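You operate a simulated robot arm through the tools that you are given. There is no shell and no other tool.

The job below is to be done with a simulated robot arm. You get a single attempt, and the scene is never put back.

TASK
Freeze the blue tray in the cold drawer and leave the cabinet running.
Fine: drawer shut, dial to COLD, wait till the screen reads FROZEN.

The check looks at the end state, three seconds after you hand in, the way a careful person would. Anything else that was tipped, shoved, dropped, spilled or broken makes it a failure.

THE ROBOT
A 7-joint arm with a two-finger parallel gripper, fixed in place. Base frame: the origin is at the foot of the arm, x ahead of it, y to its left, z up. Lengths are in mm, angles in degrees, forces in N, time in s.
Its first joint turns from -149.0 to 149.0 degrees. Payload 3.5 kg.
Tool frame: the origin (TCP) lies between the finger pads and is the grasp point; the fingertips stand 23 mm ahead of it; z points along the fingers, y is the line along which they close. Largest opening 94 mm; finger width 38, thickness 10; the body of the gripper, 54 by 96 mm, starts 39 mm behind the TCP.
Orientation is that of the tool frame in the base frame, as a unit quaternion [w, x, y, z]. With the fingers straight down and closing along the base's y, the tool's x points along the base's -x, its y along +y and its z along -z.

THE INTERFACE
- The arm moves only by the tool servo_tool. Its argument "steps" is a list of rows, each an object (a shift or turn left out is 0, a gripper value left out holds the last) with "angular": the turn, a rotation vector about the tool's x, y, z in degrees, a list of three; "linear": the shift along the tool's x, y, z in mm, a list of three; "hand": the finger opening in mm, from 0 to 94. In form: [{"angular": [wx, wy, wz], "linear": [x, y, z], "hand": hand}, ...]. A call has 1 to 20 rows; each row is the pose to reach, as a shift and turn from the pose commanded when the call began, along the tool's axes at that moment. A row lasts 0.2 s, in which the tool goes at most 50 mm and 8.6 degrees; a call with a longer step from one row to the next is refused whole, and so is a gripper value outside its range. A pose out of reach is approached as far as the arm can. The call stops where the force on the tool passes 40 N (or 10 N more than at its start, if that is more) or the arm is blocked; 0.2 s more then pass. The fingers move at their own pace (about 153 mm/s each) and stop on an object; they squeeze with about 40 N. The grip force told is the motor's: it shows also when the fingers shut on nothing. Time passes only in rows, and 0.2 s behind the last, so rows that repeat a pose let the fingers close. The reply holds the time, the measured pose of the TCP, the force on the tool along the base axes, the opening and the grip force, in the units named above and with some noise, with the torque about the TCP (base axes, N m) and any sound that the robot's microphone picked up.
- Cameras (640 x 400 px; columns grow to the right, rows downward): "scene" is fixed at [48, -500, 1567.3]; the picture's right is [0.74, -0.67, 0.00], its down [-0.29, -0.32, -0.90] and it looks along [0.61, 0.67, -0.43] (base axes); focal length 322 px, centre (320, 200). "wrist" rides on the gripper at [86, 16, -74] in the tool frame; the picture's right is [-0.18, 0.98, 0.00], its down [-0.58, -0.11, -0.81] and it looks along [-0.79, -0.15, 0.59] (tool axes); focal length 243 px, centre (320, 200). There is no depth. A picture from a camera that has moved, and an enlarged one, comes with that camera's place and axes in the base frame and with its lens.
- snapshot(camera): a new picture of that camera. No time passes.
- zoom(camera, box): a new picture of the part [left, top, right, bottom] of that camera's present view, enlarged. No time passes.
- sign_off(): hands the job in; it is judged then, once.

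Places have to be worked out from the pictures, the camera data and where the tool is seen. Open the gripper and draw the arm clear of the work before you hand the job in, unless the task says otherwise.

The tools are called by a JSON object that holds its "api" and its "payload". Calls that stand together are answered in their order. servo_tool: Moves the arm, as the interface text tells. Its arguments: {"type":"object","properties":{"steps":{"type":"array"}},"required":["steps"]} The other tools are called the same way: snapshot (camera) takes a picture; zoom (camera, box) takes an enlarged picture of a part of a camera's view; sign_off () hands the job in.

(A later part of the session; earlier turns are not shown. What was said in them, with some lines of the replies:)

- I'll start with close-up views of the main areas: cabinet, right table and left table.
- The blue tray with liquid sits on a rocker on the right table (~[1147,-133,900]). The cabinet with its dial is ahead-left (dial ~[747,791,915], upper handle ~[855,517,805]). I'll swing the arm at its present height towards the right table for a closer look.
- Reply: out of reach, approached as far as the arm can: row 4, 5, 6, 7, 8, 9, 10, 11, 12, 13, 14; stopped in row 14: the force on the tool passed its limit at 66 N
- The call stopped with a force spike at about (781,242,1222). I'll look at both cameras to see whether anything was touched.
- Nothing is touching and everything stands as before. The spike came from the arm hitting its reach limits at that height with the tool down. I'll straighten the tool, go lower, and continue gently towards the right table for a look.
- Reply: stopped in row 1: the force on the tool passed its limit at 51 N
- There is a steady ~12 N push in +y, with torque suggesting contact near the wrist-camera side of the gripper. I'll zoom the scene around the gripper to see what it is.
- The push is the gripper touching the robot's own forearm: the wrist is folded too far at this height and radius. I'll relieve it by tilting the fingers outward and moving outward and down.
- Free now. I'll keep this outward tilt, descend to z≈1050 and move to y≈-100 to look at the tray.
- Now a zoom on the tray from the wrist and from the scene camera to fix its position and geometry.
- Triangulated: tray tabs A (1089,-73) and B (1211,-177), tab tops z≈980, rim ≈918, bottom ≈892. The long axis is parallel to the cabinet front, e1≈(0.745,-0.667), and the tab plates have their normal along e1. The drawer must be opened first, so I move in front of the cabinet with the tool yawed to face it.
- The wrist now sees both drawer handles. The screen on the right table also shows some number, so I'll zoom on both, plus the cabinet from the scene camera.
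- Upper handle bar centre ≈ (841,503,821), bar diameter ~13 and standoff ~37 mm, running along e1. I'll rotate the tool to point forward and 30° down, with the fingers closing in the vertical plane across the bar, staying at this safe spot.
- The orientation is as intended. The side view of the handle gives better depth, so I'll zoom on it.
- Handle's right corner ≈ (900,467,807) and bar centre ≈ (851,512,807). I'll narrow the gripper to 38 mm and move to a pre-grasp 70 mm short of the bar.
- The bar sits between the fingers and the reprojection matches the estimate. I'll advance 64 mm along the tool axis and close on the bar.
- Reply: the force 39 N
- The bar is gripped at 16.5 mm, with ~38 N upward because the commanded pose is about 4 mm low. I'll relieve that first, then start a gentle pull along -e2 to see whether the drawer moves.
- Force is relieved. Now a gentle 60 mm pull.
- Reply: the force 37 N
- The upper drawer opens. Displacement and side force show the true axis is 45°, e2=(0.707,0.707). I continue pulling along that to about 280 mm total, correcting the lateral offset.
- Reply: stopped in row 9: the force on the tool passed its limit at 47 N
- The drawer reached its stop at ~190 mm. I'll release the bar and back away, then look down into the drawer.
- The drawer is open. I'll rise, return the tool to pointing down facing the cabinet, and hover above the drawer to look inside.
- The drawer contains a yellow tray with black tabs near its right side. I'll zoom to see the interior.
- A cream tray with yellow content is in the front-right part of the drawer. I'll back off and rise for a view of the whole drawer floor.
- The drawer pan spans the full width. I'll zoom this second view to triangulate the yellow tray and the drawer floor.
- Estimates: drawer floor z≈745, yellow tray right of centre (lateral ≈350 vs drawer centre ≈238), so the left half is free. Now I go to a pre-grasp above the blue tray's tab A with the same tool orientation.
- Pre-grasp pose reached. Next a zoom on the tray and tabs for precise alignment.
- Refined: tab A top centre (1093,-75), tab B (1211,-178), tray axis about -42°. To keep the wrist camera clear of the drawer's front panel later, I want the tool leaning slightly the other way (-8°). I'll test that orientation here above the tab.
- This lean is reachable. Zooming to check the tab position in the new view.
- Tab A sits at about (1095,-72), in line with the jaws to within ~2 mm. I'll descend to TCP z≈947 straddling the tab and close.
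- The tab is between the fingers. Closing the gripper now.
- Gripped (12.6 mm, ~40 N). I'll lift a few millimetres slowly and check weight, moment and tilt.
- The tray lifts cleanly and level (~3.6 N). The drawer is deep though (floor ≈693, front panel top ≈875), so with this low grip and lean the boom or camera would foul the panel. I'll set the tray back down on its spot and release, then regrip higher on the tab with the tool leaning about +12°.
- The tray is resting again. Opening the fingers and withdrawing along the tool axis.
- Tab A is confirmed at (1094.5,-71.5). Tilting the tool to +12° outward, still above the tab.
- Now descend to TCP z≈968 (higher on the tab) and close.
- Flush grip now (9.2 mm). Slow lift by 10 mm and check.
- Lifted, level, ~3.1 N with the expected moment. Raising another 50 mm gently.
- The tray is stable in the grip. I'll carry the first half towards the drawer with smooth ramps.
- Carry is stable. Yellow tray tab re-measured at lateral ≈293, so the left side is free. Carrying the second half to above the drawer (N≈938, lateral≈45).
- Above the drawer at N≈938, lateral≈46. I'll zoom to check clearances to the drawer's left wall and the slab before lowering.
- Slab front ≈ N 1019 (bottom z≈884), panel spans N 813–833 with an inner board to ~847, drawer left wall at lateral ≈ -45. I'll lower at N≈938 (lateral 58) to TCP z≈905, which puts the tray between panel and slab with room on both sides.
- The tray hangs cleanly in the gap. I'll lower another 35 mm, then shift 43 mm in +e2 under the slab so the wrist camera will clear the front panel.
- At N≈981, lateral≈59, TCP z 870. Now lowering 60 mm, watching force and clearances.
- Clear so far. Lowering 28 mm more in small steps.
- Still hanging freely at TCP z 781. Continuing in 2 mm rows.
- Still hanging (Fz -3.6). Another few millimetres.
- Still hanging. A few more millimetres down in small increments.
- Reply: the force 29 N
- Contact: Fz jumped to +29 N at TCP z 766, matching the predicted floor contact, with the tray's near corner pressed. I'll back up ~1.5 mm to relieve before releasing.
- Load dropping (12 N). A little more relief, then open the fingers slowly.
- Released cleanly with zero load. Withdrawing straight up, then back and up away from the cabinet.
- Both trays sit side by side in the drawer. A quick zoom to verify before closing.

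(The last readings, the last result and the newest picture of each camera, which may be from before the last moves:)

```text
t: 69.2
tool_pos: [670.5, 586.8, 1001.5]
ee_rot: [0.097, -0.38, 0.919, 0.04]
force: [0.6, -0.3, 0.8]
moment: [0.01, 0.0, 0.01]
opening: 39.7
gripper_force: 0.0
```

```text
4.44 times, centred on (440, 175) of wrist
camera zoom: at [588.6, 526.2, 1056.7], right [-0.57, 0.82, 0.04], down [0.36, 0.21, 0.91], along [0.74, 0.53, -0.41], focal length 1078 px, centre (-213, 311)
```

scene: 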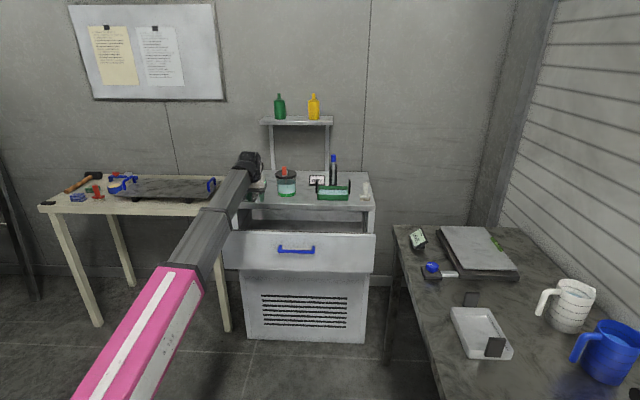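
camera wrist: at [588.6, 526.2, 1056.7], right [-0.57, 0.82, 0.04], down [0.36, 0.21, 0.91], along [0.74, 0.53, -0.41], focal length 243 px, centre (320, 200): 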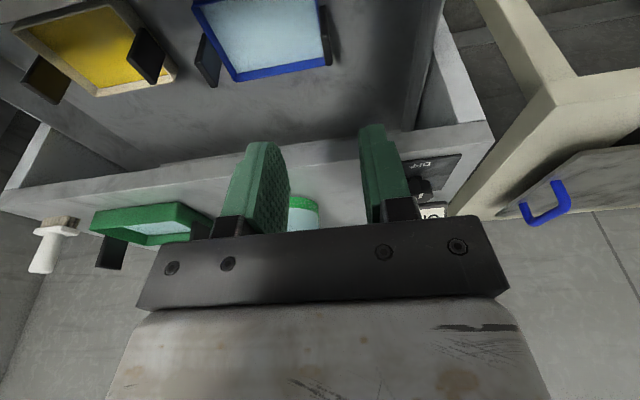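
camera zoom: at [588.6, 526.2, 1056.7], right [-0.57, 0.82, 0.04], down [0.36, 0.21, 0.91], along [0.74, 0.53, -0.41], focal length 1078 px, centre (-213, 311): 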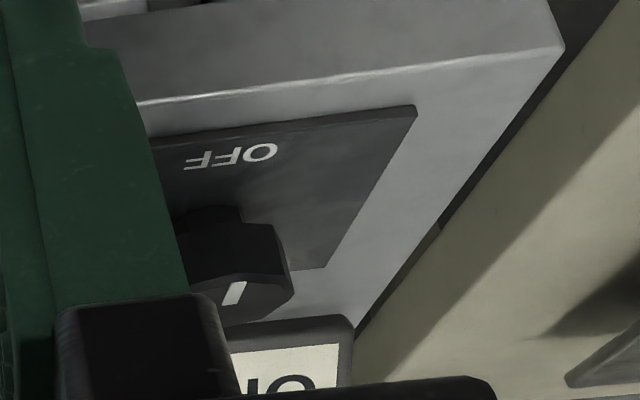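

The blue tray sits level and full, and the yellow one is untouched. Next, close the drawer by regripping its handle: back off in front of the cabinet and rotate the tool to the handle orientation.

{"api": "servo_tool", "payload": {"steps": [{"linear": [25, -20, -5], "hand": 38}, {"linear": [50, -40, -11]}, {"linear": [75, -61, -16]}, {"linear": [100, -81, -21]}, {"linear": [125, -101, -27]}, {"linear": [150, -121, -32]}, {"linear": [175, -142, -37]}, {"linear": [197.8, -161.3, -42.2]}, {"linear": [197.8, -161.3, -42.2], "angular": [-3.23, -2.93, 6.8]}, {"linear": [197.8, -161.3, -42.2], "angular": [-6.45, -5.87, 13.6]}, {"linear": [197.8, -161.3, -42.2], "angular": [-9.68, -8.8, 20.4]}, {"linear": [197.8, -161.3, -42.2], "angular": [-12.9, -11.73, 27.2]}, {"linear": [197.8, -161.3, -42.2], "angular": [-16.13, -14.67, 34]}, {"linear": [197.8, -161.3, -42.2], "angular": [-19.35, -17.6, 40.8]}, {"linear": [197.8, -161.3, -42.2], "angular": [-22.58, -20.53, 47.6]}, {"linear": [197.8, -161.3, -42.2], "angular": [-25.8, -23.47, 54.4]}, {"linear": [197.8, -161.3, -42.2], "angular": [-29.03, -26.4, 61.2]}, {"linear": [197.8, -161.3, -42.2], "angular": [-32.25, -29.33, 68]}, {"linear": [197.8, -161.3, -42.2], "angular": [-35.48, -32.27, 74.8]}, {"linear": [197.8, -161.3, -42.2], "angular": [-38.7, -35.2, 81.6]}]}}

{"api": "snapshot", "payload": {"camera": "wrist"}}

```text
t: 73.4
tool_pos: [641.0, 330.1, 1002.4]
ee_rot: [0.175, 0.31, 0.809, 0.467]
force: [0.0, -0.4, 0.2]
moment: [0.02, 0.0, -0.01]
opening: 38.2
gripper_force: 0.1
```

```text
taken
camera wrist: at [539.5, 345.3, 1054.2], right [0.47, 0.24, 0.85], down [-0.07, -0.95, 0.31], along [0.88, -0.2, -0.43], focal length 243 px, centre (320, 200)
```

wrist: 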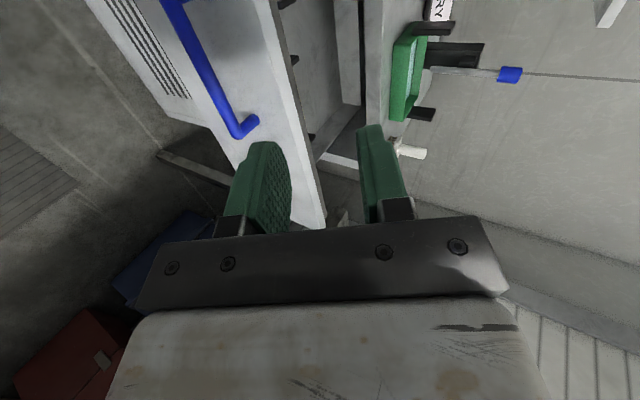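

Lowering to the handle pre-grasp where I released it before.

{"api": "servo_tool", "payload": {"steps": [{"linear": [-5, -24, 16]}, {"linear": [-10, -48, 32]}, {"linear": [-15, -72, 48]}, {"linear": [-20, -96, 64]}, {"linear": [-24.8, -120.3, 79.4]}, {"linear": [-24.8, -120.3, 79.4]}]}}

{"api": "snapshot", "payload": {"camera": "wrist"}}

```text
t: 74.8
tool_pos: [664.3, 320.1, 857.8]
ee_rot: [0.176, 0.31, 0.81, 0.466]
force: [0.3, -0.2, -0.7]
moment: [-0.04, -0.05, 0.01]
opening: 38.2
gripper_force: 0.0
```

```text
taken
camera wrist: at [563.8, 334.7, 909.9], right [0.47, 0.25, 0.85], down [-0.06, -0.95, 0.31], along [0.88, -0.2, -0.43], focal length 243 px, centre (320, 200)
```

wrist: 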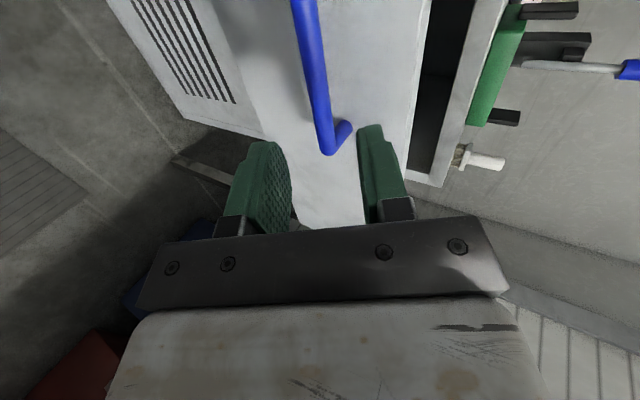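

Identical view to the release point. Advancing 85 mm onto the bar and closing.

{"api": "servo_tool", "payload": {"steps": [{"linear": [0, 0, 20]}, {"linear": [0, 0, 42]}, {"linear": [0, 0, 62]}, {"linear": [0, 0, 77]}, {"linear": [0, 0, 85]}, {"linear": [0, 0, 85], "hand": 20}, {"linear": [0, 0, 85], "hand": 0}, {"linear": [0, 0, 85], "hand": 0}]}}

```text
t: 76.6
tool_pos: [711.9, 374.6, 814.0]
ee_rot: [0.174, 0.31, 0.811, 0.464]
force: [-0.6, -5.6, -34.2]
moment: [0.64, 1.46, -1.07]
opening: 16.2
gripper_force: 44.8
```

Gripped; relieving the ~34 N vertical preload by easing down a few millimetres.

{"api": "servo_tool", "payload": {"steps": [{"linear": [0, -2, 0]}, {"linear": [0, -3.8, 0]}, {"linear": [0, -3.8, 0]}]}}

```text
t: 77.4
tool_pos: [710.0, 373.8, 813.5]
ee_rot: [0.176, 0.309, 0.809, 0.468]
force: [2.8, 2.8, 10.4]
moment: [1.78, 1.28, 0.21]
opening: 16.2
gripper_force: 45.2
```

Now pushing the drawer shut slowly along +e2, first 128 mm.

{"api": "servo_tool", "payload": {"steps": [{"linear": [-0.1, 1, 1.7]}, {"linear": [-0.35, 3, 5.2]}, {"linear": [-0.7, 6, 10.4]}, {"linear": [-1.2, 10, 17.3]}, {"linear": [-1.7, 14.5, 25.1]}, {"linear": [-2.2, 19, 32.8]}, {"linear": [-2.7, 23.5, 40.6]}, {"linear": [-3.2, 28.1, 48.4]}, {"linear": [-3.8, 32.6, 56.2]}, {"linear": [-4.3, 37.1, 63.9]}, {"linear": [-4.8, 41.6, 71.7]}, {"linear": [-5.3, 46.1, 79.5]}, {"linear": [-5.9, 50.6, 87.3]}, {"linear": [-6.4, 55.1, 95]}, {"linear": [-6.8, 58.6, 101.1]}, {"linear": [-7.1, 61.1, 105.4]}, {"linear": [-7.2, 62.1, 107.1]}]}}

{"api": "zoom", "payload": {"camera": "scene", "box": [210, 150, 390, 280]}}

```text
t: 80.1
tool_pos: [777.5, 440.0, 812.5]
ee_rot: [0.174, 0.313, 0.807, 0.47]
force: [1.5, 3.4, 7.8]
moment: [1.19, 1.04, -1.29]
opening: 16.2
gripper_force: 45.4
stopped in row 13: the force on the tool passed its limit at 40 N (the readings are from after the stop); the commanded pose is now the measured one
```

```text
3.08 times, centred on (300, 215) of scene
camera zoom: at [48.0, -500.0, 1567.3], right [0.74, -0.67, 0.0], down [-0.29, -0.32, -0.9], along [0.61, 0.67, -0.43], focal length 990 px, centre (382, 154)
```

zoom: 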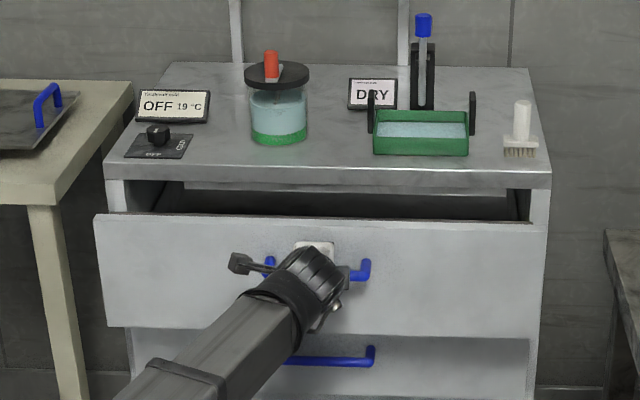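

The push stopped on the 40 N limit about halfway, from small lateral misalignment; nothing is visibly obstructing. I'll continue slower along the line to the known closed position.

{"api": "servo_tool", "payload": {"steps": [{"linear": [-0.1, 1, 1.7]}, {"linear": [-0.25, 3, 5.2]}, {"linear": [-0.5, 6, 10.3]}, {"linear": [-0.85, 9.5, 16.3]}, {"linear": [-1.15, 13, 22.3]}, {"linear": [-1.5, 16.5, 28.4]}, {"linear": [-1.8, 20.1, 34.4]}, {"linear": [-2.1, 23.6, 40.5]}, {"linear": [-2.4, 27.1, 46.5]}, {"linear": [-2.7, 30.6, 52.5]}, {"linear": [-3, 34.1, 58.6]}, {"linear": [-3.4, 37.6, 64.6]}, {"linear": [-3.7, 41.2, 70.6]}, {"linear": [-4, 44.2, 75.8]}, {"linear": [-4.1, 46.2, 79.2]}, {"linear": [-4.3, 47.7, 81.8]}, {"linear": [-4.4, 48.7, 83.5]}, {"linear": [-4.4, 49.2, 84.4]}]}}

{"api": "zoom", "payload": {"camera": "scene", "box": [210, 150, 390, 280]}}

```text
t: 83.9
tool_pos: [845.7, 508.3, 813.1]
ee_rot: [0.177, 0.31, 0.809, 0.468]
force: [-3.7, -2.2, 17.8]
moment: [1.25, 0.93, -0.71]
opening: 16.5
gripper_force: 44.7
```

```text
3.08 times, centred on (300, 215) of scene
camera zoom: at [48.0, -500.0, 1567.3], right [0.74, -0.67, 0.0], down [-0.29, -0.32, -0.9], along [0.61, 0.67, -0.43], focal length 990 px, centre (382, 154)
```

zoom: 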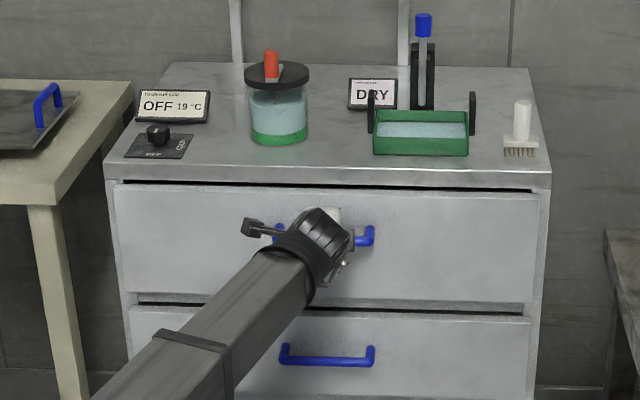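

Essentially closed, maybe 1 mm short. I'll push another 4 mm to seat it.

{"api": "servo_tool", "payload": {"steps": [{"linear": [-0.05, 0.5, 0.9]}, {"linear": [-0.1, 1, 1.7]}, {"linear": [-0.15, 1.5, 2.6]}, {"linear": [-0.2, 2, 3.5]}, {"linear": [-0.2, 2, 3.5]}]}}

```text
t: 84.7
tool_pos: [847.1, 509.2, 812.8]
ee_rot: [0.174, 0.313, 0.809, 0.467]
force: [-5.4, -13.5, 7.9]
moment: [1.38, 1.35, -0.68]
opening: 15.9
gripper_force: 45.6
stopped in row 4: the force on the tool passed its limit at 41 N (the readings are from after the stop); the commanded pose is now the measured one
```

Seated against its stop (N 959, as originally). Releasing and backing out.

{"api": "servo_tool", "payload": {"steps": [{"hand": 38}, {"hand": 38}, {"linear": [0, 0, -15], "hand": 38}, {"linear": [0, 0, -40], "hand": 38}, {"linear": [0, 0, -70], "hand": 38}, {"linear": [0, 0, -100], "hand": 38}, {"linear": [0, 0, -130], "hand": 38}]}}

{"api": "zoom", "payload": {"camera": "scene", "box": [210, 150, 390, 280]}}

{"api": "zoom", "payload": {"camera": "scene", "box": [225, 165, 305, 225]}}

```text
t: 86.3
tool_pos: [771.8, 425.4, 879.6]
ee_rot: [0.175, 0.31, 0.81, 0.466]
force: [0.6, 1.4, -0.9]
moment: [-0.03, 0.03, 0.01]
opening: 37.7
gripper_force: 0.1
```

```text
3.08 times, centred on (300, 215) of scene
camera zoom: at [48.0, -500.0, 1567.3], right [0.74, -0.67, 0.0], down [-0.29, -0.32, -0.9], along [0.61, 0.67, -0.43], focal length 990 px, centre (382, 154)
```

zoom: 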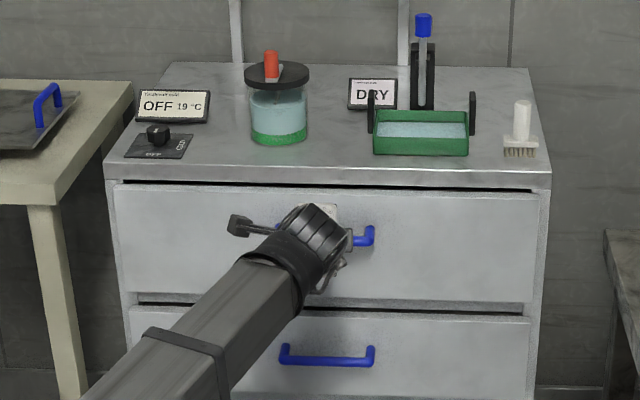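

```text
6.67 times, centred on (265, 195) of scene
camera zoom: at [48.0, -500.0, 1567.3], right [0.74, -0.67, 0.0], down [-0.29, -0.32, -0.9], along [0.61, 0.67, -0.43], focal length 2146 px, centre (687, 233)
```

zoom: 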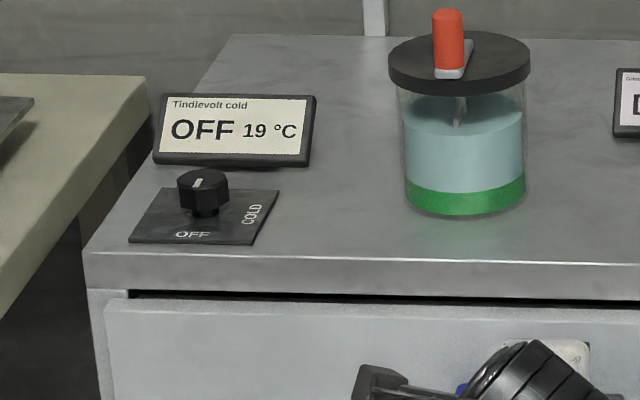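

The drawer is shut with everything in place. For the dial, OFF is at the front and COLD at the right, so it needs a 90° counter-clockwise turn seen from above. I'll rise, turn the tool straight down with yaw 0 and move nearer the dial.

{"api": "servo_tool", "payload": {"steps": [{"linear": [21.6, 24.2, -6.5], "hand": 60}, {"linear": [43.3, 48.4, -13]}, {"linear": [64.9, 72.6, -19.5]}, {"linear": [86.6, 96.8, -25.9]}, {"linear": [108.2, 121, -32.4]}, {"linear": [129.9, 145.2, -38.9]}, {"linear": [151.5, 169.4, -45.4]}, {"linear": [151.5, 169.4, -45.4], "angular": [6.34, 2.4, -4.22]}, {"linear": [151.5, 169.4, -45.4], "angular": [12.69, 4.8, -8.44]}, {"linear": [151.5, 169.4, -45.4], "angular": [19.03, 7.2, -12.67]}, {"linear": [151.5, 169.4, -45.4], "angular": [25.38, 9.6, -16.89]}, {"linear": [151.5, 169.4, -45.4], "angular": [31.72, 12, -21.11]}, {"linear": [151.5, 169.4, -45.4], "angular": [38.07, 14.4, -25.33]}, {"linear": [151.5, 169.4, -45.4], "angular": [44.41, 16.8, -29.56]}, {"linear": [151.5, 169.4, -45.4], "angular": [50.76, 19.2, -33.78]}, {"linear": [151.5, 169.4, -45.4], "angular": [57.1, 21.6, -38]}]}}

{"api": "snapshot", "payload": {"camera": "wrist"}}

{"api": "zoom", "payload": {"camera": "scene", "box": [225, 165, 285, 210]}}

```text
t: 89.7
tool_pos: [689.7, 560.8, 1048.8]
ee_rot: [-0.002, 0.0, 1.0, 0.0]
force: [0.1, -0.5, -0.5]
moment: [0.0, 0.01, -0.01]
opening: 59.7
gripper_force: 0.1
```

```text
taken
camera wrist: at [604.3, 576.7, 1122.6], right [0.18, 0.98, 0.0], down [0.58, -0.11, 0.81], along [0.79, -0.15, -0.59], focal length 243 px, centre (320, 200)
```

wrist: 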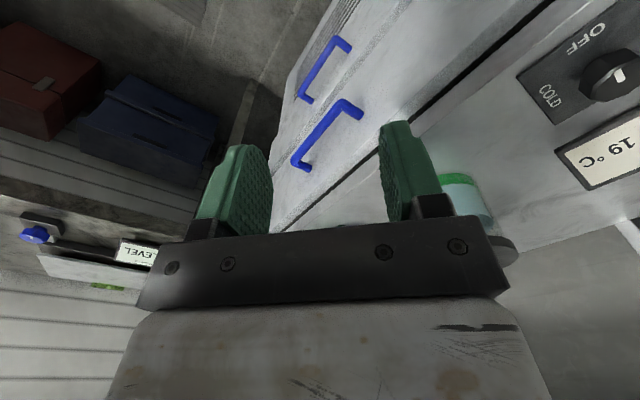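

```text
8.89 times, centred on (255, 188) of scene
camera zoom: at [48.0, -500.0, 1567.3], right [0.74, -0.67, 0.0], down [-0.29, -0.32, -0.9], along [0.61, 0.67, -0.43], focal length 2861 px, centre (898, 311)
```

zoom: 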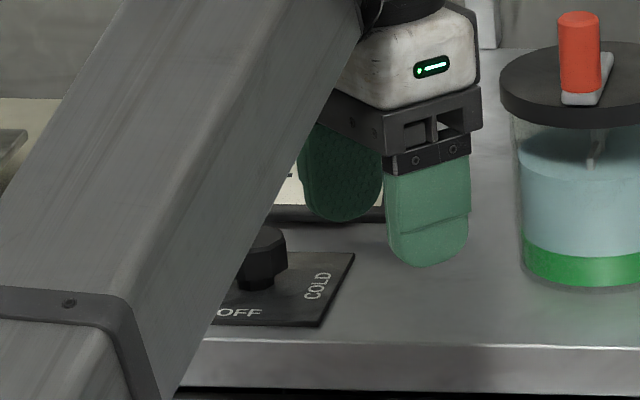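

The dial is at the edge of the wrist view. Moving left towards it at the same height; the jar stays ~180 mm away.

{"api": "servo_tool", "payload": {"steps": [{"linear": [-5, 35, 0]}, {"linear": [-10, 72, 0]}, {"linear": [-15, 110, 0]}, {"linear": [-20, 150, 0]}, {"linear": [-25, 185, 0]}, {"linear": [-25, 195, 0]}]}}

{"api": "snapshot", "payload": {"camera": "wrist"}}

{"api": "zoom", "payload": {"camera": "wrist", "box": [240, 0, 440, 140]}}

```text
t: 91.1
tool_pos: [715.6, 757.0, 1048.5]
ee_rot: [0.0, -0.001, 1.0, 0.0]
force: [0.3, -0.2, 0.3]
moment: [0.03, 0.03, 0.03]
opening: 60.0
gripper_force: 0.0
```

```text
taken
camera wrist: at [629.8, 772.1, 1122.4], right [0.18, 0.98, 0.0], down [0.58, -0.11, 0.81], along [0.79, -0.15, -0.59], focal length 243 px, centre (320, 200)
```

wrist: 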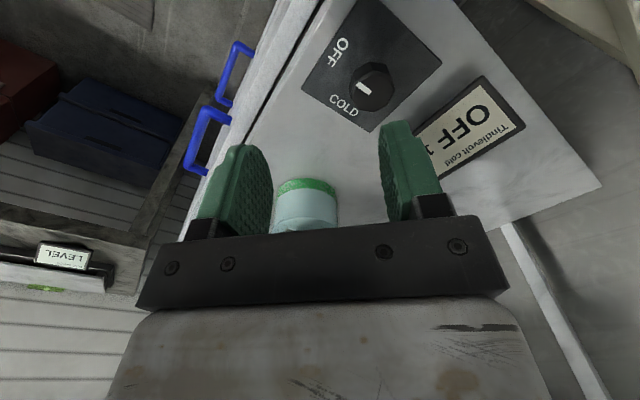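

```text
2.86 times, centred on (340, 70) of wrist
camera zoom: at [629.8, 772.1, 1122.4], right [0.18, 0.98, 0.0], down [0.58, -0.11, 0.81], along [0.79, -0.15, -0.59], focal length 693 px, centre (263, 571)
```

zoom: 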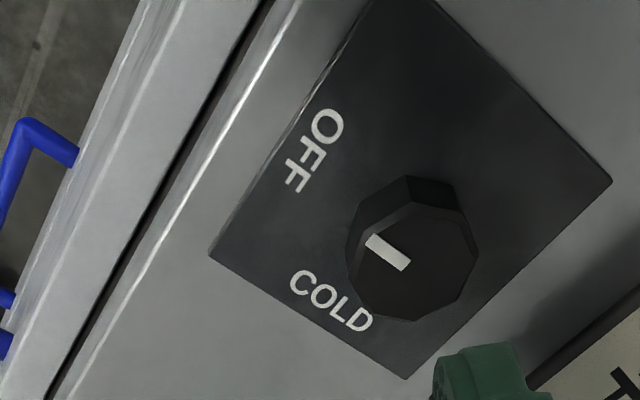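

The pointer is at OFF (towards -e2); COLD lies at +e1, 90° CCW. Knob top centre ≈ (744,794,932), ~37 mm wide. I'll move above it and yaw -22.5° so the jaws meet its flats.

{"api": "servo_tool", "payload": {"steps": [{"linear": [-7, 9, 12], "angular": [0, 0, 5.6]}, {"linear": [-14, 18, 24], "angular": [0, 0, 11.2]}, {"linear": [-21, 28, 36], "angular": [0, 0, 16.9]}, {"linear": [-28.8, 37.3, 48.5], "angular": [0, 0, 22.5]}, {"linear": [-28.8, 37.3, 48.5], "angular": [0, 0, 22.5]}]}}

{"api": "snapshot", "payload": {"camera": "wrist"}}

{"api": "zoom", "payload": {"camera": "scene", "box": [215, 140, 305, 210]}}

```text
t: 92.3
tool_pos: [743.2, 794.2, 999.4]
ee_rot: [-0.001, 0.195, 0.981, 0.001]
force: [0.4, 0.2, -0.8]
moment: [-0.04, -0.02, -0.01]
opening: 59.7
gripper_force: 0.0
```

```text
taken
camera wrist: at [670.5, 841.2, 1074.2], right [0.55, 0.84, 0.0], down [0.5, -0.32, 0.81], along [0.67, -0.44, -0.59], focal length 243 px, centre (320, 200)
```

wrist: 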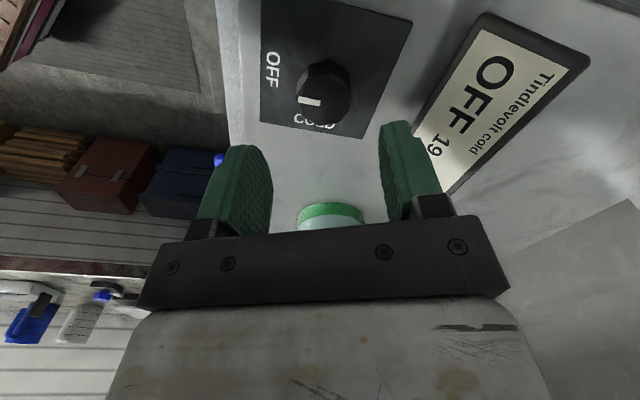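

```text
5.71 times, centred on (260, 175) of scene
camera zoom: at [48.0, -500.0, 1567.3], right [0.74, -0.67, 0.0], down [-0.29, -0.32, -0.9], along [0.61, 0.67, -0.43], focal length 1839 px, centre (663, 343)
```

zoom: 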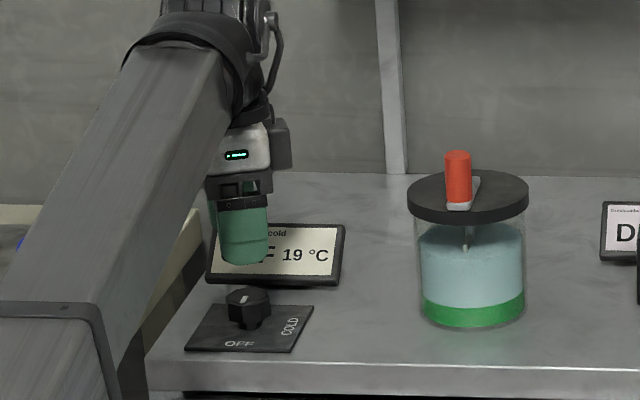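

Nearly above the knob. A zoom to check the centring.

{"api": "zoom", "payload": {"camera": "wrist", "box": [240, 20, 420, 150]}}

```text
3.08 times, centred on (330, 85) of wrist
camera zoom: at [670.5, 841.2, 1074.2], right [0.55, 0.84, 0.0], down [0.5, -0.32, 0.81], along [0.67, -0.44, -0.59], focal length 746 px, centre (289, 554)
```

zoom: 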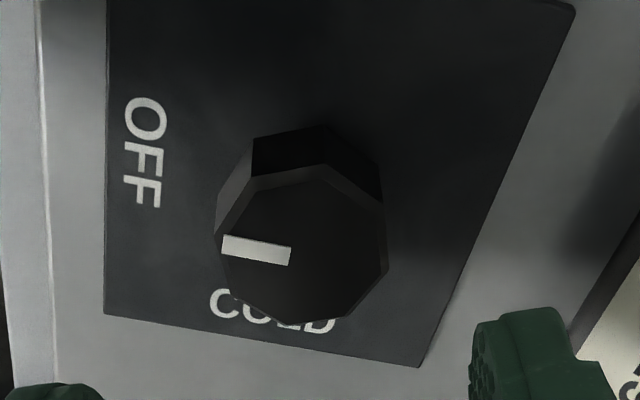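

Knob centre confirmed ≈(745,795). Descending to TCP z≈937 (tips ~914, just above the plate) around the knob.

{"api": "servo_tool", "payload": {"steps": [{"linear": [-0.5, 0.5, 18]}, {"linear": [-1, 1, 36]}, {"linear": [-1.2, 1.1, 50]}, {"linear": [-1.2, 1.1, 58]}, {"linear": [-1.2, 1.1, 62.5]}, {"linear": [-1.2, 1.1, 62.5]}]}}

{"api": "zoom", "payload": {"camera": "scene", "box": [215, 150, 305, 220]}}

{"api": "snapshot", "payload": {"camera": "wrist"}}

```text
t: 93.7
tool_pos: [745.5, 796.1, 937.9]
ee_rot: [-0.001, 0.194, 0.981, -0.001]
force: [0.5, 0.9, 0.4]
moment: [0.0, 0.01, 0.03]
opening: 60.2
gripper_force: 0.1
```

```text
5.71 times, centred on (260, 185) of scene
camera zoom: at [48.0, -500.0, 1567.3], right [0.74, -0.67, 0.0], down [-0.29, -0.32, -0.9], along [0.61, 0.67, -0.43], focal length 1839 px, centre (663, 286)
```

zoom: 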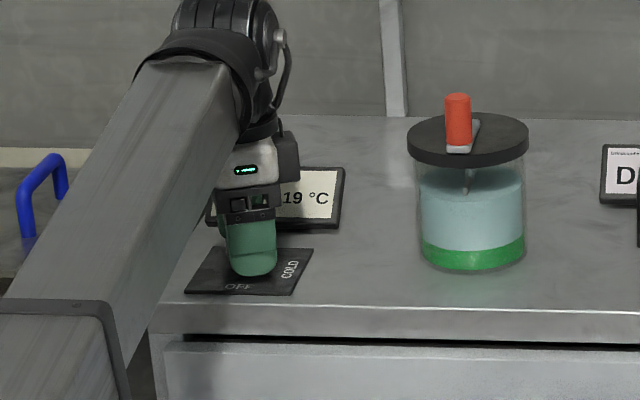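

```text
taken
camera wrist: at [672.3, 842.1, 1012.0], right [0.55, 0.84, 0.0], down [0.5, -0.32, 0.81], along [0.68, -0.44, -0.59], focal length 243 px, centre (320, 200)
```

wrist: 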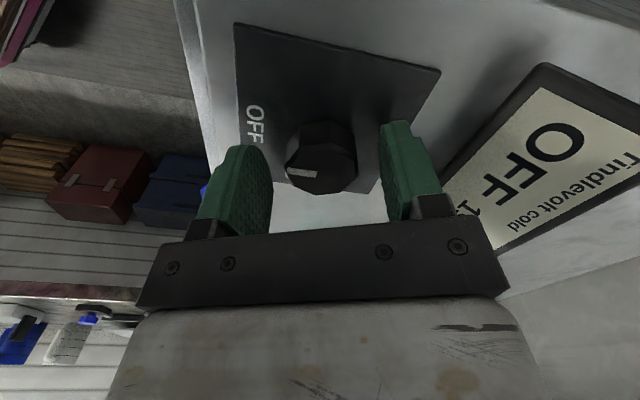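

The knob sits centred between the fingers with no contact. Closing.

{"api": "servo_tool", "payload": {"steps": [{"hand": 48}, {"hand": 40}, {"hand": 30}, {"hand": 20}, {"hand": 20}]}}

```text
t: 94.9
tool_pos: [745.6, 795.8, 938.4]
ee_rot: [-0.001, 0.194, 0.981, 0.0]
force: [5.5, 10.6, 1.6]
moment: [0.37, -0.18, 0.01]
opening: 34.7
gripper_force: 45.2
```

Gripped at 34.7 mm. Turning the knob CCW (seen from above) in steps.

{"api": "servo_tool", "payload": {"steps": [{"angular": [0, 0, -4]}, {"angular": [0, 0, -11]}, {"angular": [0, 0, -18]}, {"angular": [0, 0, -25]}, {"angular": [0, 0, -32]}, {"angular": [0, 0, -39]}, {"angular": [0, 0, -46]}, {"angular": [0, 0, -53]}, {"angular": [0, 0, -60]}, {"angular": [0, 0, -67]}, {"angular": [0, 0, -74]}, {"angular": [0, 0, -81]}, {"angular": [0, 0, -87]}, {"angular": [0, 0, -90]}, {"angular": [0, 0, -90]}]}}

{"api": "zoom", "payload": {"camera": "scene", "box": [215, 150, 305, 220]}}

{"api": "snapshot", "payload": {"camera": "wrist"}}

```text
t: 97.2
tool_pos: [746.2, 795.2, 937.4]
ee_rot: [0.002, -0.383, 0.924, 0.001]
force: [0.3, 4.6, 2.2]
moment: [-0.46, 0.04, -0.01]
opening: 34.9
gripper_force: 44.5
stopped in row 11: the force on the tool passed its limit at 41 N (the readings are from after the stop); the commanded pose is now the measured one
```

```text
5.71 times, centred on (260, 185) of scene
camera zoom: at [48.0, -500.0, 1567.3], right [0.74, -0.67, 0.0], down [-0.29, -0.32, -0.9], along [0.61, 0.67, -0.43], focal length 1839 px, centre (663, 286)
```

zoom: 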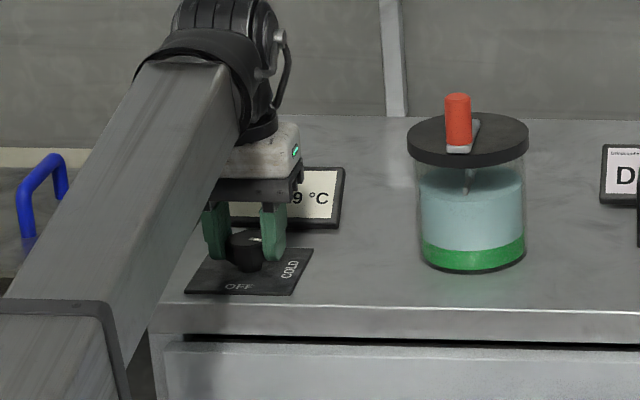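

```text
taken
camera wrist: at [673.6, 744.7, 1011.5], right [-0.57, 0.82, 0.0], down [0.49, 0.33, 0.81], along [0.67, 0.46, -0.59], focal length 243 px, centre (320, 200)
```

wrist: 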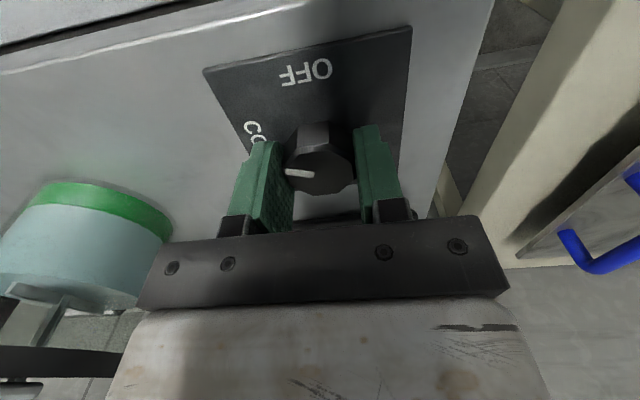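

The turn stopped at 67.5° on a small off-centre side force, which has now relaxed. Continuing the remaining 22.5°.

{"api": "servo_tool", "payload": {"steps": [{"angular": [0, 0, -4]}, {"angular": [0, 0, -9]}, {"angular": [0, 0, -14]}, {"angular": [0, 0, -19]}, {"angular": [0, 0, -22.5]}, {"angular": [0, 0, -22.5]}]}}

{"api": "zoom", "payload": {"camera": "wrist", "box": [180, 20, 440, 220]}}

{"api": "zoom", "payload": {"camera": "scene", "box": [215, 150, 305, 220]}}

```text
t: 98.6
tool_pos: [746.5, 795.5, 937.3]
ee_rot: [0.001, -0.556, 0.831, 0.001]
force: [0.8, 2.5, 2.0]
moment: [0.63, 0.39, -0.06]
opening: 34.9
gripper_force: 45.1
```

```text
2.00 times, centred on (310, 120) of wrist
camera zoom: at [698.4, 720.5, 1011.5], right [-0.84, 0.55, 0.0], down [0.32, 0.49, 0.81], along [0.44, 0.68, -0.59], focal length 485 px, centre (340, 360)
```

zoom: 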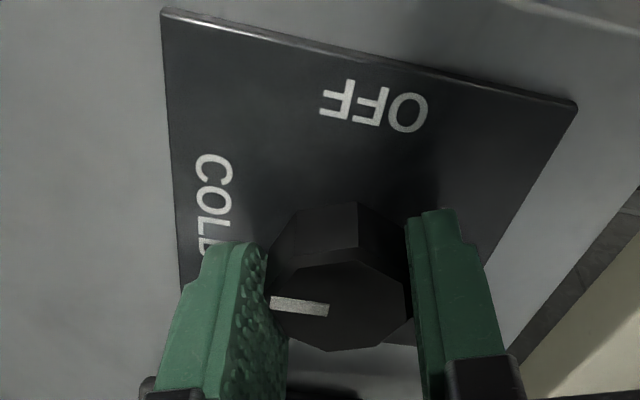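

```text
5.71 times, centred on (260, 185) of scene
camera zoom: at [48.0, -500.0, 1567.3], right [0.74, -0.67, 0.0], down [-0.29, -0.32, -0.9], along [0.61, 0.67, -0.43], focal length 1839 px, centre (663, 286)
```

zoom: 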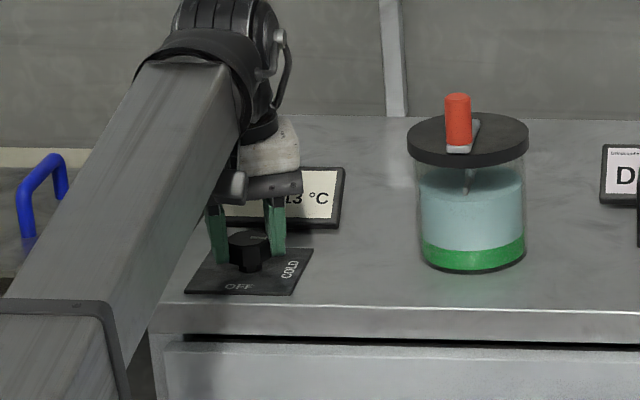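

The screen temperature is dropping (13 °C), so the cabinet is running with the dial at COLD. Releasing and rising.

{"api": "servo_tool", "payload": {"steps": [{"hand": 45}, {"hand": 60}, {"hand": 60}, {"linear": [0, 0, -20], "hand": 60}, {"linear": [0, 0, -50]}, {"linear": [0, 0, -85]}, {"linear": [15, 0, -105]}, {"linear": [45, 0, -110]}, {"linear": [80, 0, -110]}, {"linear": [120, 0, -110]}]}}

{"api": "zoom", "payload": {"camera": "scene", "box": [215, 150, 305, 220]}}

{"api": "snapshot", "payload": {"camera": "wrist"}}

```text
t: 100.8
tool_pos: [701.2, 685.1, 1048.7]
ee_rot: [0.0, -0.556, 0.831, 0.0]
force: [0.4, 0.2, 0.4]
moment: [0.0, 0.0, 0.0]
opening: 60.1
gripper_force: 0.0
```

```text
5.71 times, centred on (260, 185) of scene
camera zoom: at [48.0, -500.0, 1567.3], right [0.74, -0.67, 0.0], down [-0.29, -0.32, -0.9], along [0.61, 0.67, -0.43], focal length 1839 px, centre (663, 286)
```

zoom: 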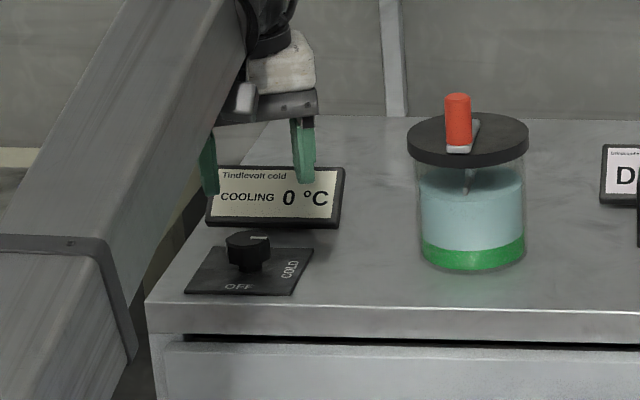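

```text
taken
camera wrist: at [653.4, 610.2, 1122.2], right [-0.84, 0.55, 0.0], down [0.32, 0.49, 0.81], along [0.44, 0.68, -0.59], focal length 243 px, centre (320, 200)
```

wrist: 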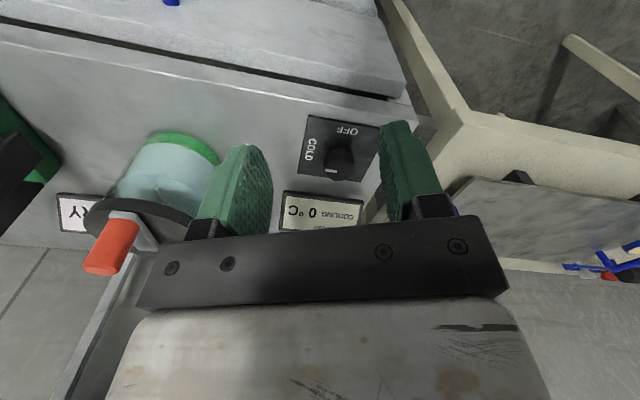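

Screen reads COOLING 0 °C and the dial points to COLD. I'll draw the arm back clear and let time pass.

{"api": "servo_tool", "payload": {"steps": [{"linear": [30, 0, 0]}, {"linear": [60, 0, 0]}, {"linear": [95, 0, 5]}, {"linear": [130, 0, 10]}, {"linear": [150, 0, 15]}, {"linear": [150, 0, 15]}, {"linear": [150, 0, 15]}, {"linear": [150, 0, 15]}, {"linear": [150, 0, 15]}, {"linear": [150, 0, 15]}, {"linear": [150, 0, 15]}, {"linear": [150, 0, 15]}, {"linear": [150, 0, 15]}, {"linear": [150, 0, 15]}, {"linear": [150, 0, 15]}, {"linear": [150, 0, 15]}, {"linear": [150, 0, 15]}, {"linear": [150, 0, 15]}, {"linear": [150, 0, 15]}, {"linear": [150, 0, 15]}]}}

{"api": "zoom", "payload": {"camera": "scene", "box": [215, 150, 305, 220]}}

{"api": "snapshot", "payload": {"camera": "scene"}}

```text
t: 105.0
tool_pos: [642.8, 544.9, 1031.3]
ee_rot: [0.001, -0.556, 0.831, 0.0]
force: [0.1, 0.0, -0.6]
moment: [-0.01, -0.01, 0.0]
opening: 59.8
gripper_force: 0.1
```

```text
5.71 times, centred on (260, 185) of scene
camera zoom: at [48.0, -500.0, 1567.3], right [0.74, -0.67, 0.0], down [-0.29, -0.32, -0.9], along [0.61, 0.67, -0.43], focal length 1839 px, centre (663, 286)
```

zoom: 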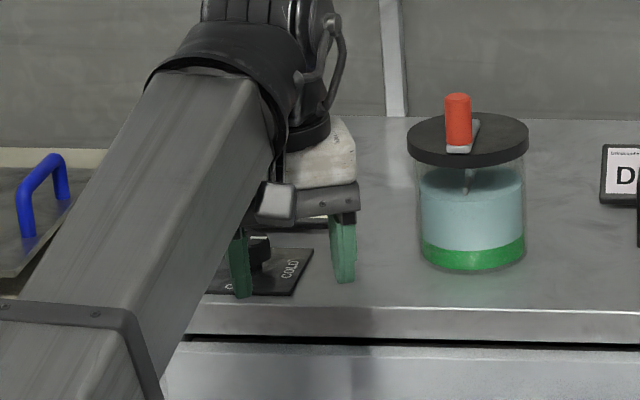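

```text
taken
```

scene: 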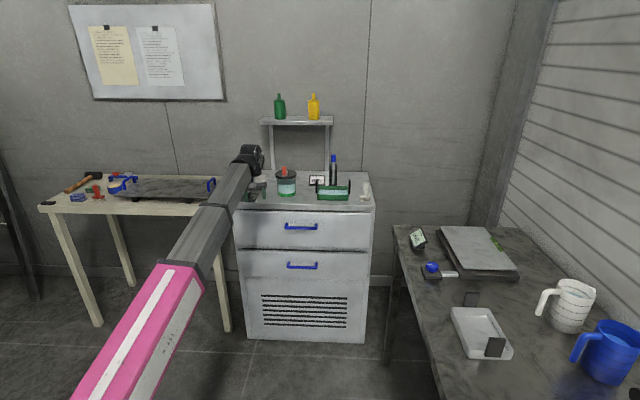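

The arm hides the screen from the scene camera, so I'll check through the wrist camera.

{"api": "snapshot", "payload": {"camera": "wrist"}}

```text
taken
camera wrist: at [596.2, 470.5, 1104.5], right [-0.84, 0.55, 0.0], down [0.32, 0.49, 0.81], along [0.44, 0.68, -0.59], focal length 243 px, centre (320, 200)
```

wrist: 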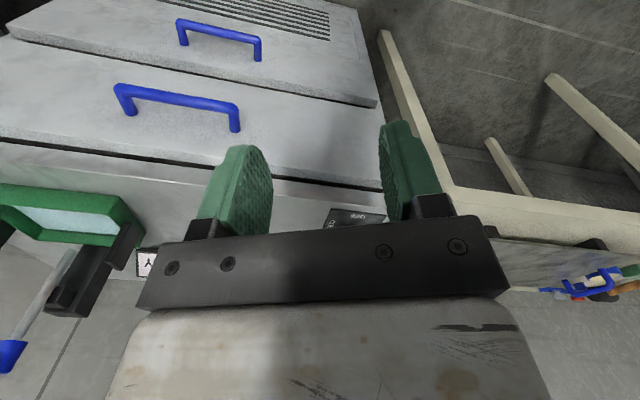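

Moving the arm to the right, clear of the sight line to the screen, and waiting a bit more.

{"api": "servo_tool", "payload": {"steps": [{"linear": [31, -21, 1]}, {"linear": [62, -41, 2]}, {"linear": [94, -62, 3]}, {"linear": [125, -83, 4]}, {"linear": [157, -104, 5]}, {"linear": [188, -124, 6]}, {"linear": [220, -145, 8]}, {"linear": [250.8, -165.7, 10]}, {"linear": [250.8, -165.7, 10]}, {"linear": [250.8, -165.7, 10]}, {"linear": [250.8, -165.7, 10]}, {"linear": [250.8, -165.7, 10]}, {"linear": [250.8, -165.7, 10]}, {"linear": [250.8, -165.7, 10]}, {"linear": [250.8, -165.7, 10]}]}}

{"api": "zoom", "payload": {"camera": "scene", "box": [215, 150, 305, 220]}}

{"api": "snapshot", "payload": {"camera": "scene"}}

```text
t: 108.2
tool_pos: [697.9, 251.1, 1023.5]
ee_rot: [0.002, -0.555, 0.832, 0.002]
force: [-0.7, -0.3, 0.8]
moment: [0.03, -0.01, 0.05]
opening: 60.2
gripper_force: 0.0
```

```text
5.71 times, centred on (260, 185) of scene
camera zoom: at [48.0, -500.0, 1567.3], right [0.74, -0.67, 0.0], down [-0.29, -0.32, -0.9], along [0.61, 0.67, -0.43], focal length 1839 px, centre (663, 286)
```

zoom: 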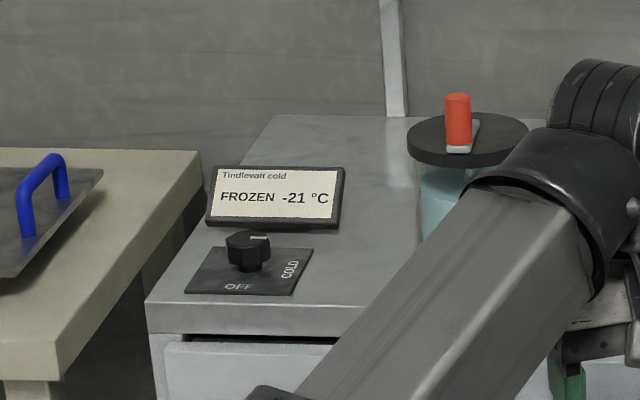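

```text
taken
```

scene: 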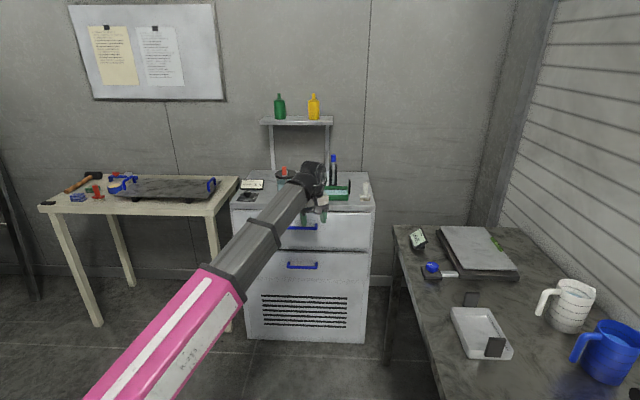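

The screen reads FROZEN at -21 °C. The drawer is shut, the dial is at COLD, the gripper is open, the arm stands clear, and everything else is where it was, so I'm handing in.

{"api": "sign_off", "payload": {}}

```text
The job is handed in.
```

The blue tray is in the upper drawer, the drawer is shut and the dial is at COLD. The screen read FROZEN at -21 °C when I handed in, and the cabinet is still running.

- **Which drawer:** neither drawer is labelled, so I took the upper one as the cold drawer. The screen went from OFF through COOLING to FROZEN with the tray inside. I did not reopen the drawer to look at the tray itself.
- **Other contents:** a cream tray with yellow content was already in that drawer. I left it untouched, with the blue tray beside it.
- **Handling:** the tray was carried level and looked full once it was in the drawer. I saw nothing tipped, moved or spilled elsewhere.
- **Arm contact:** early on, the gripper pressed against the robot's own forearm because of a reach limit. I backed it off, and nothing in the scene was touched.
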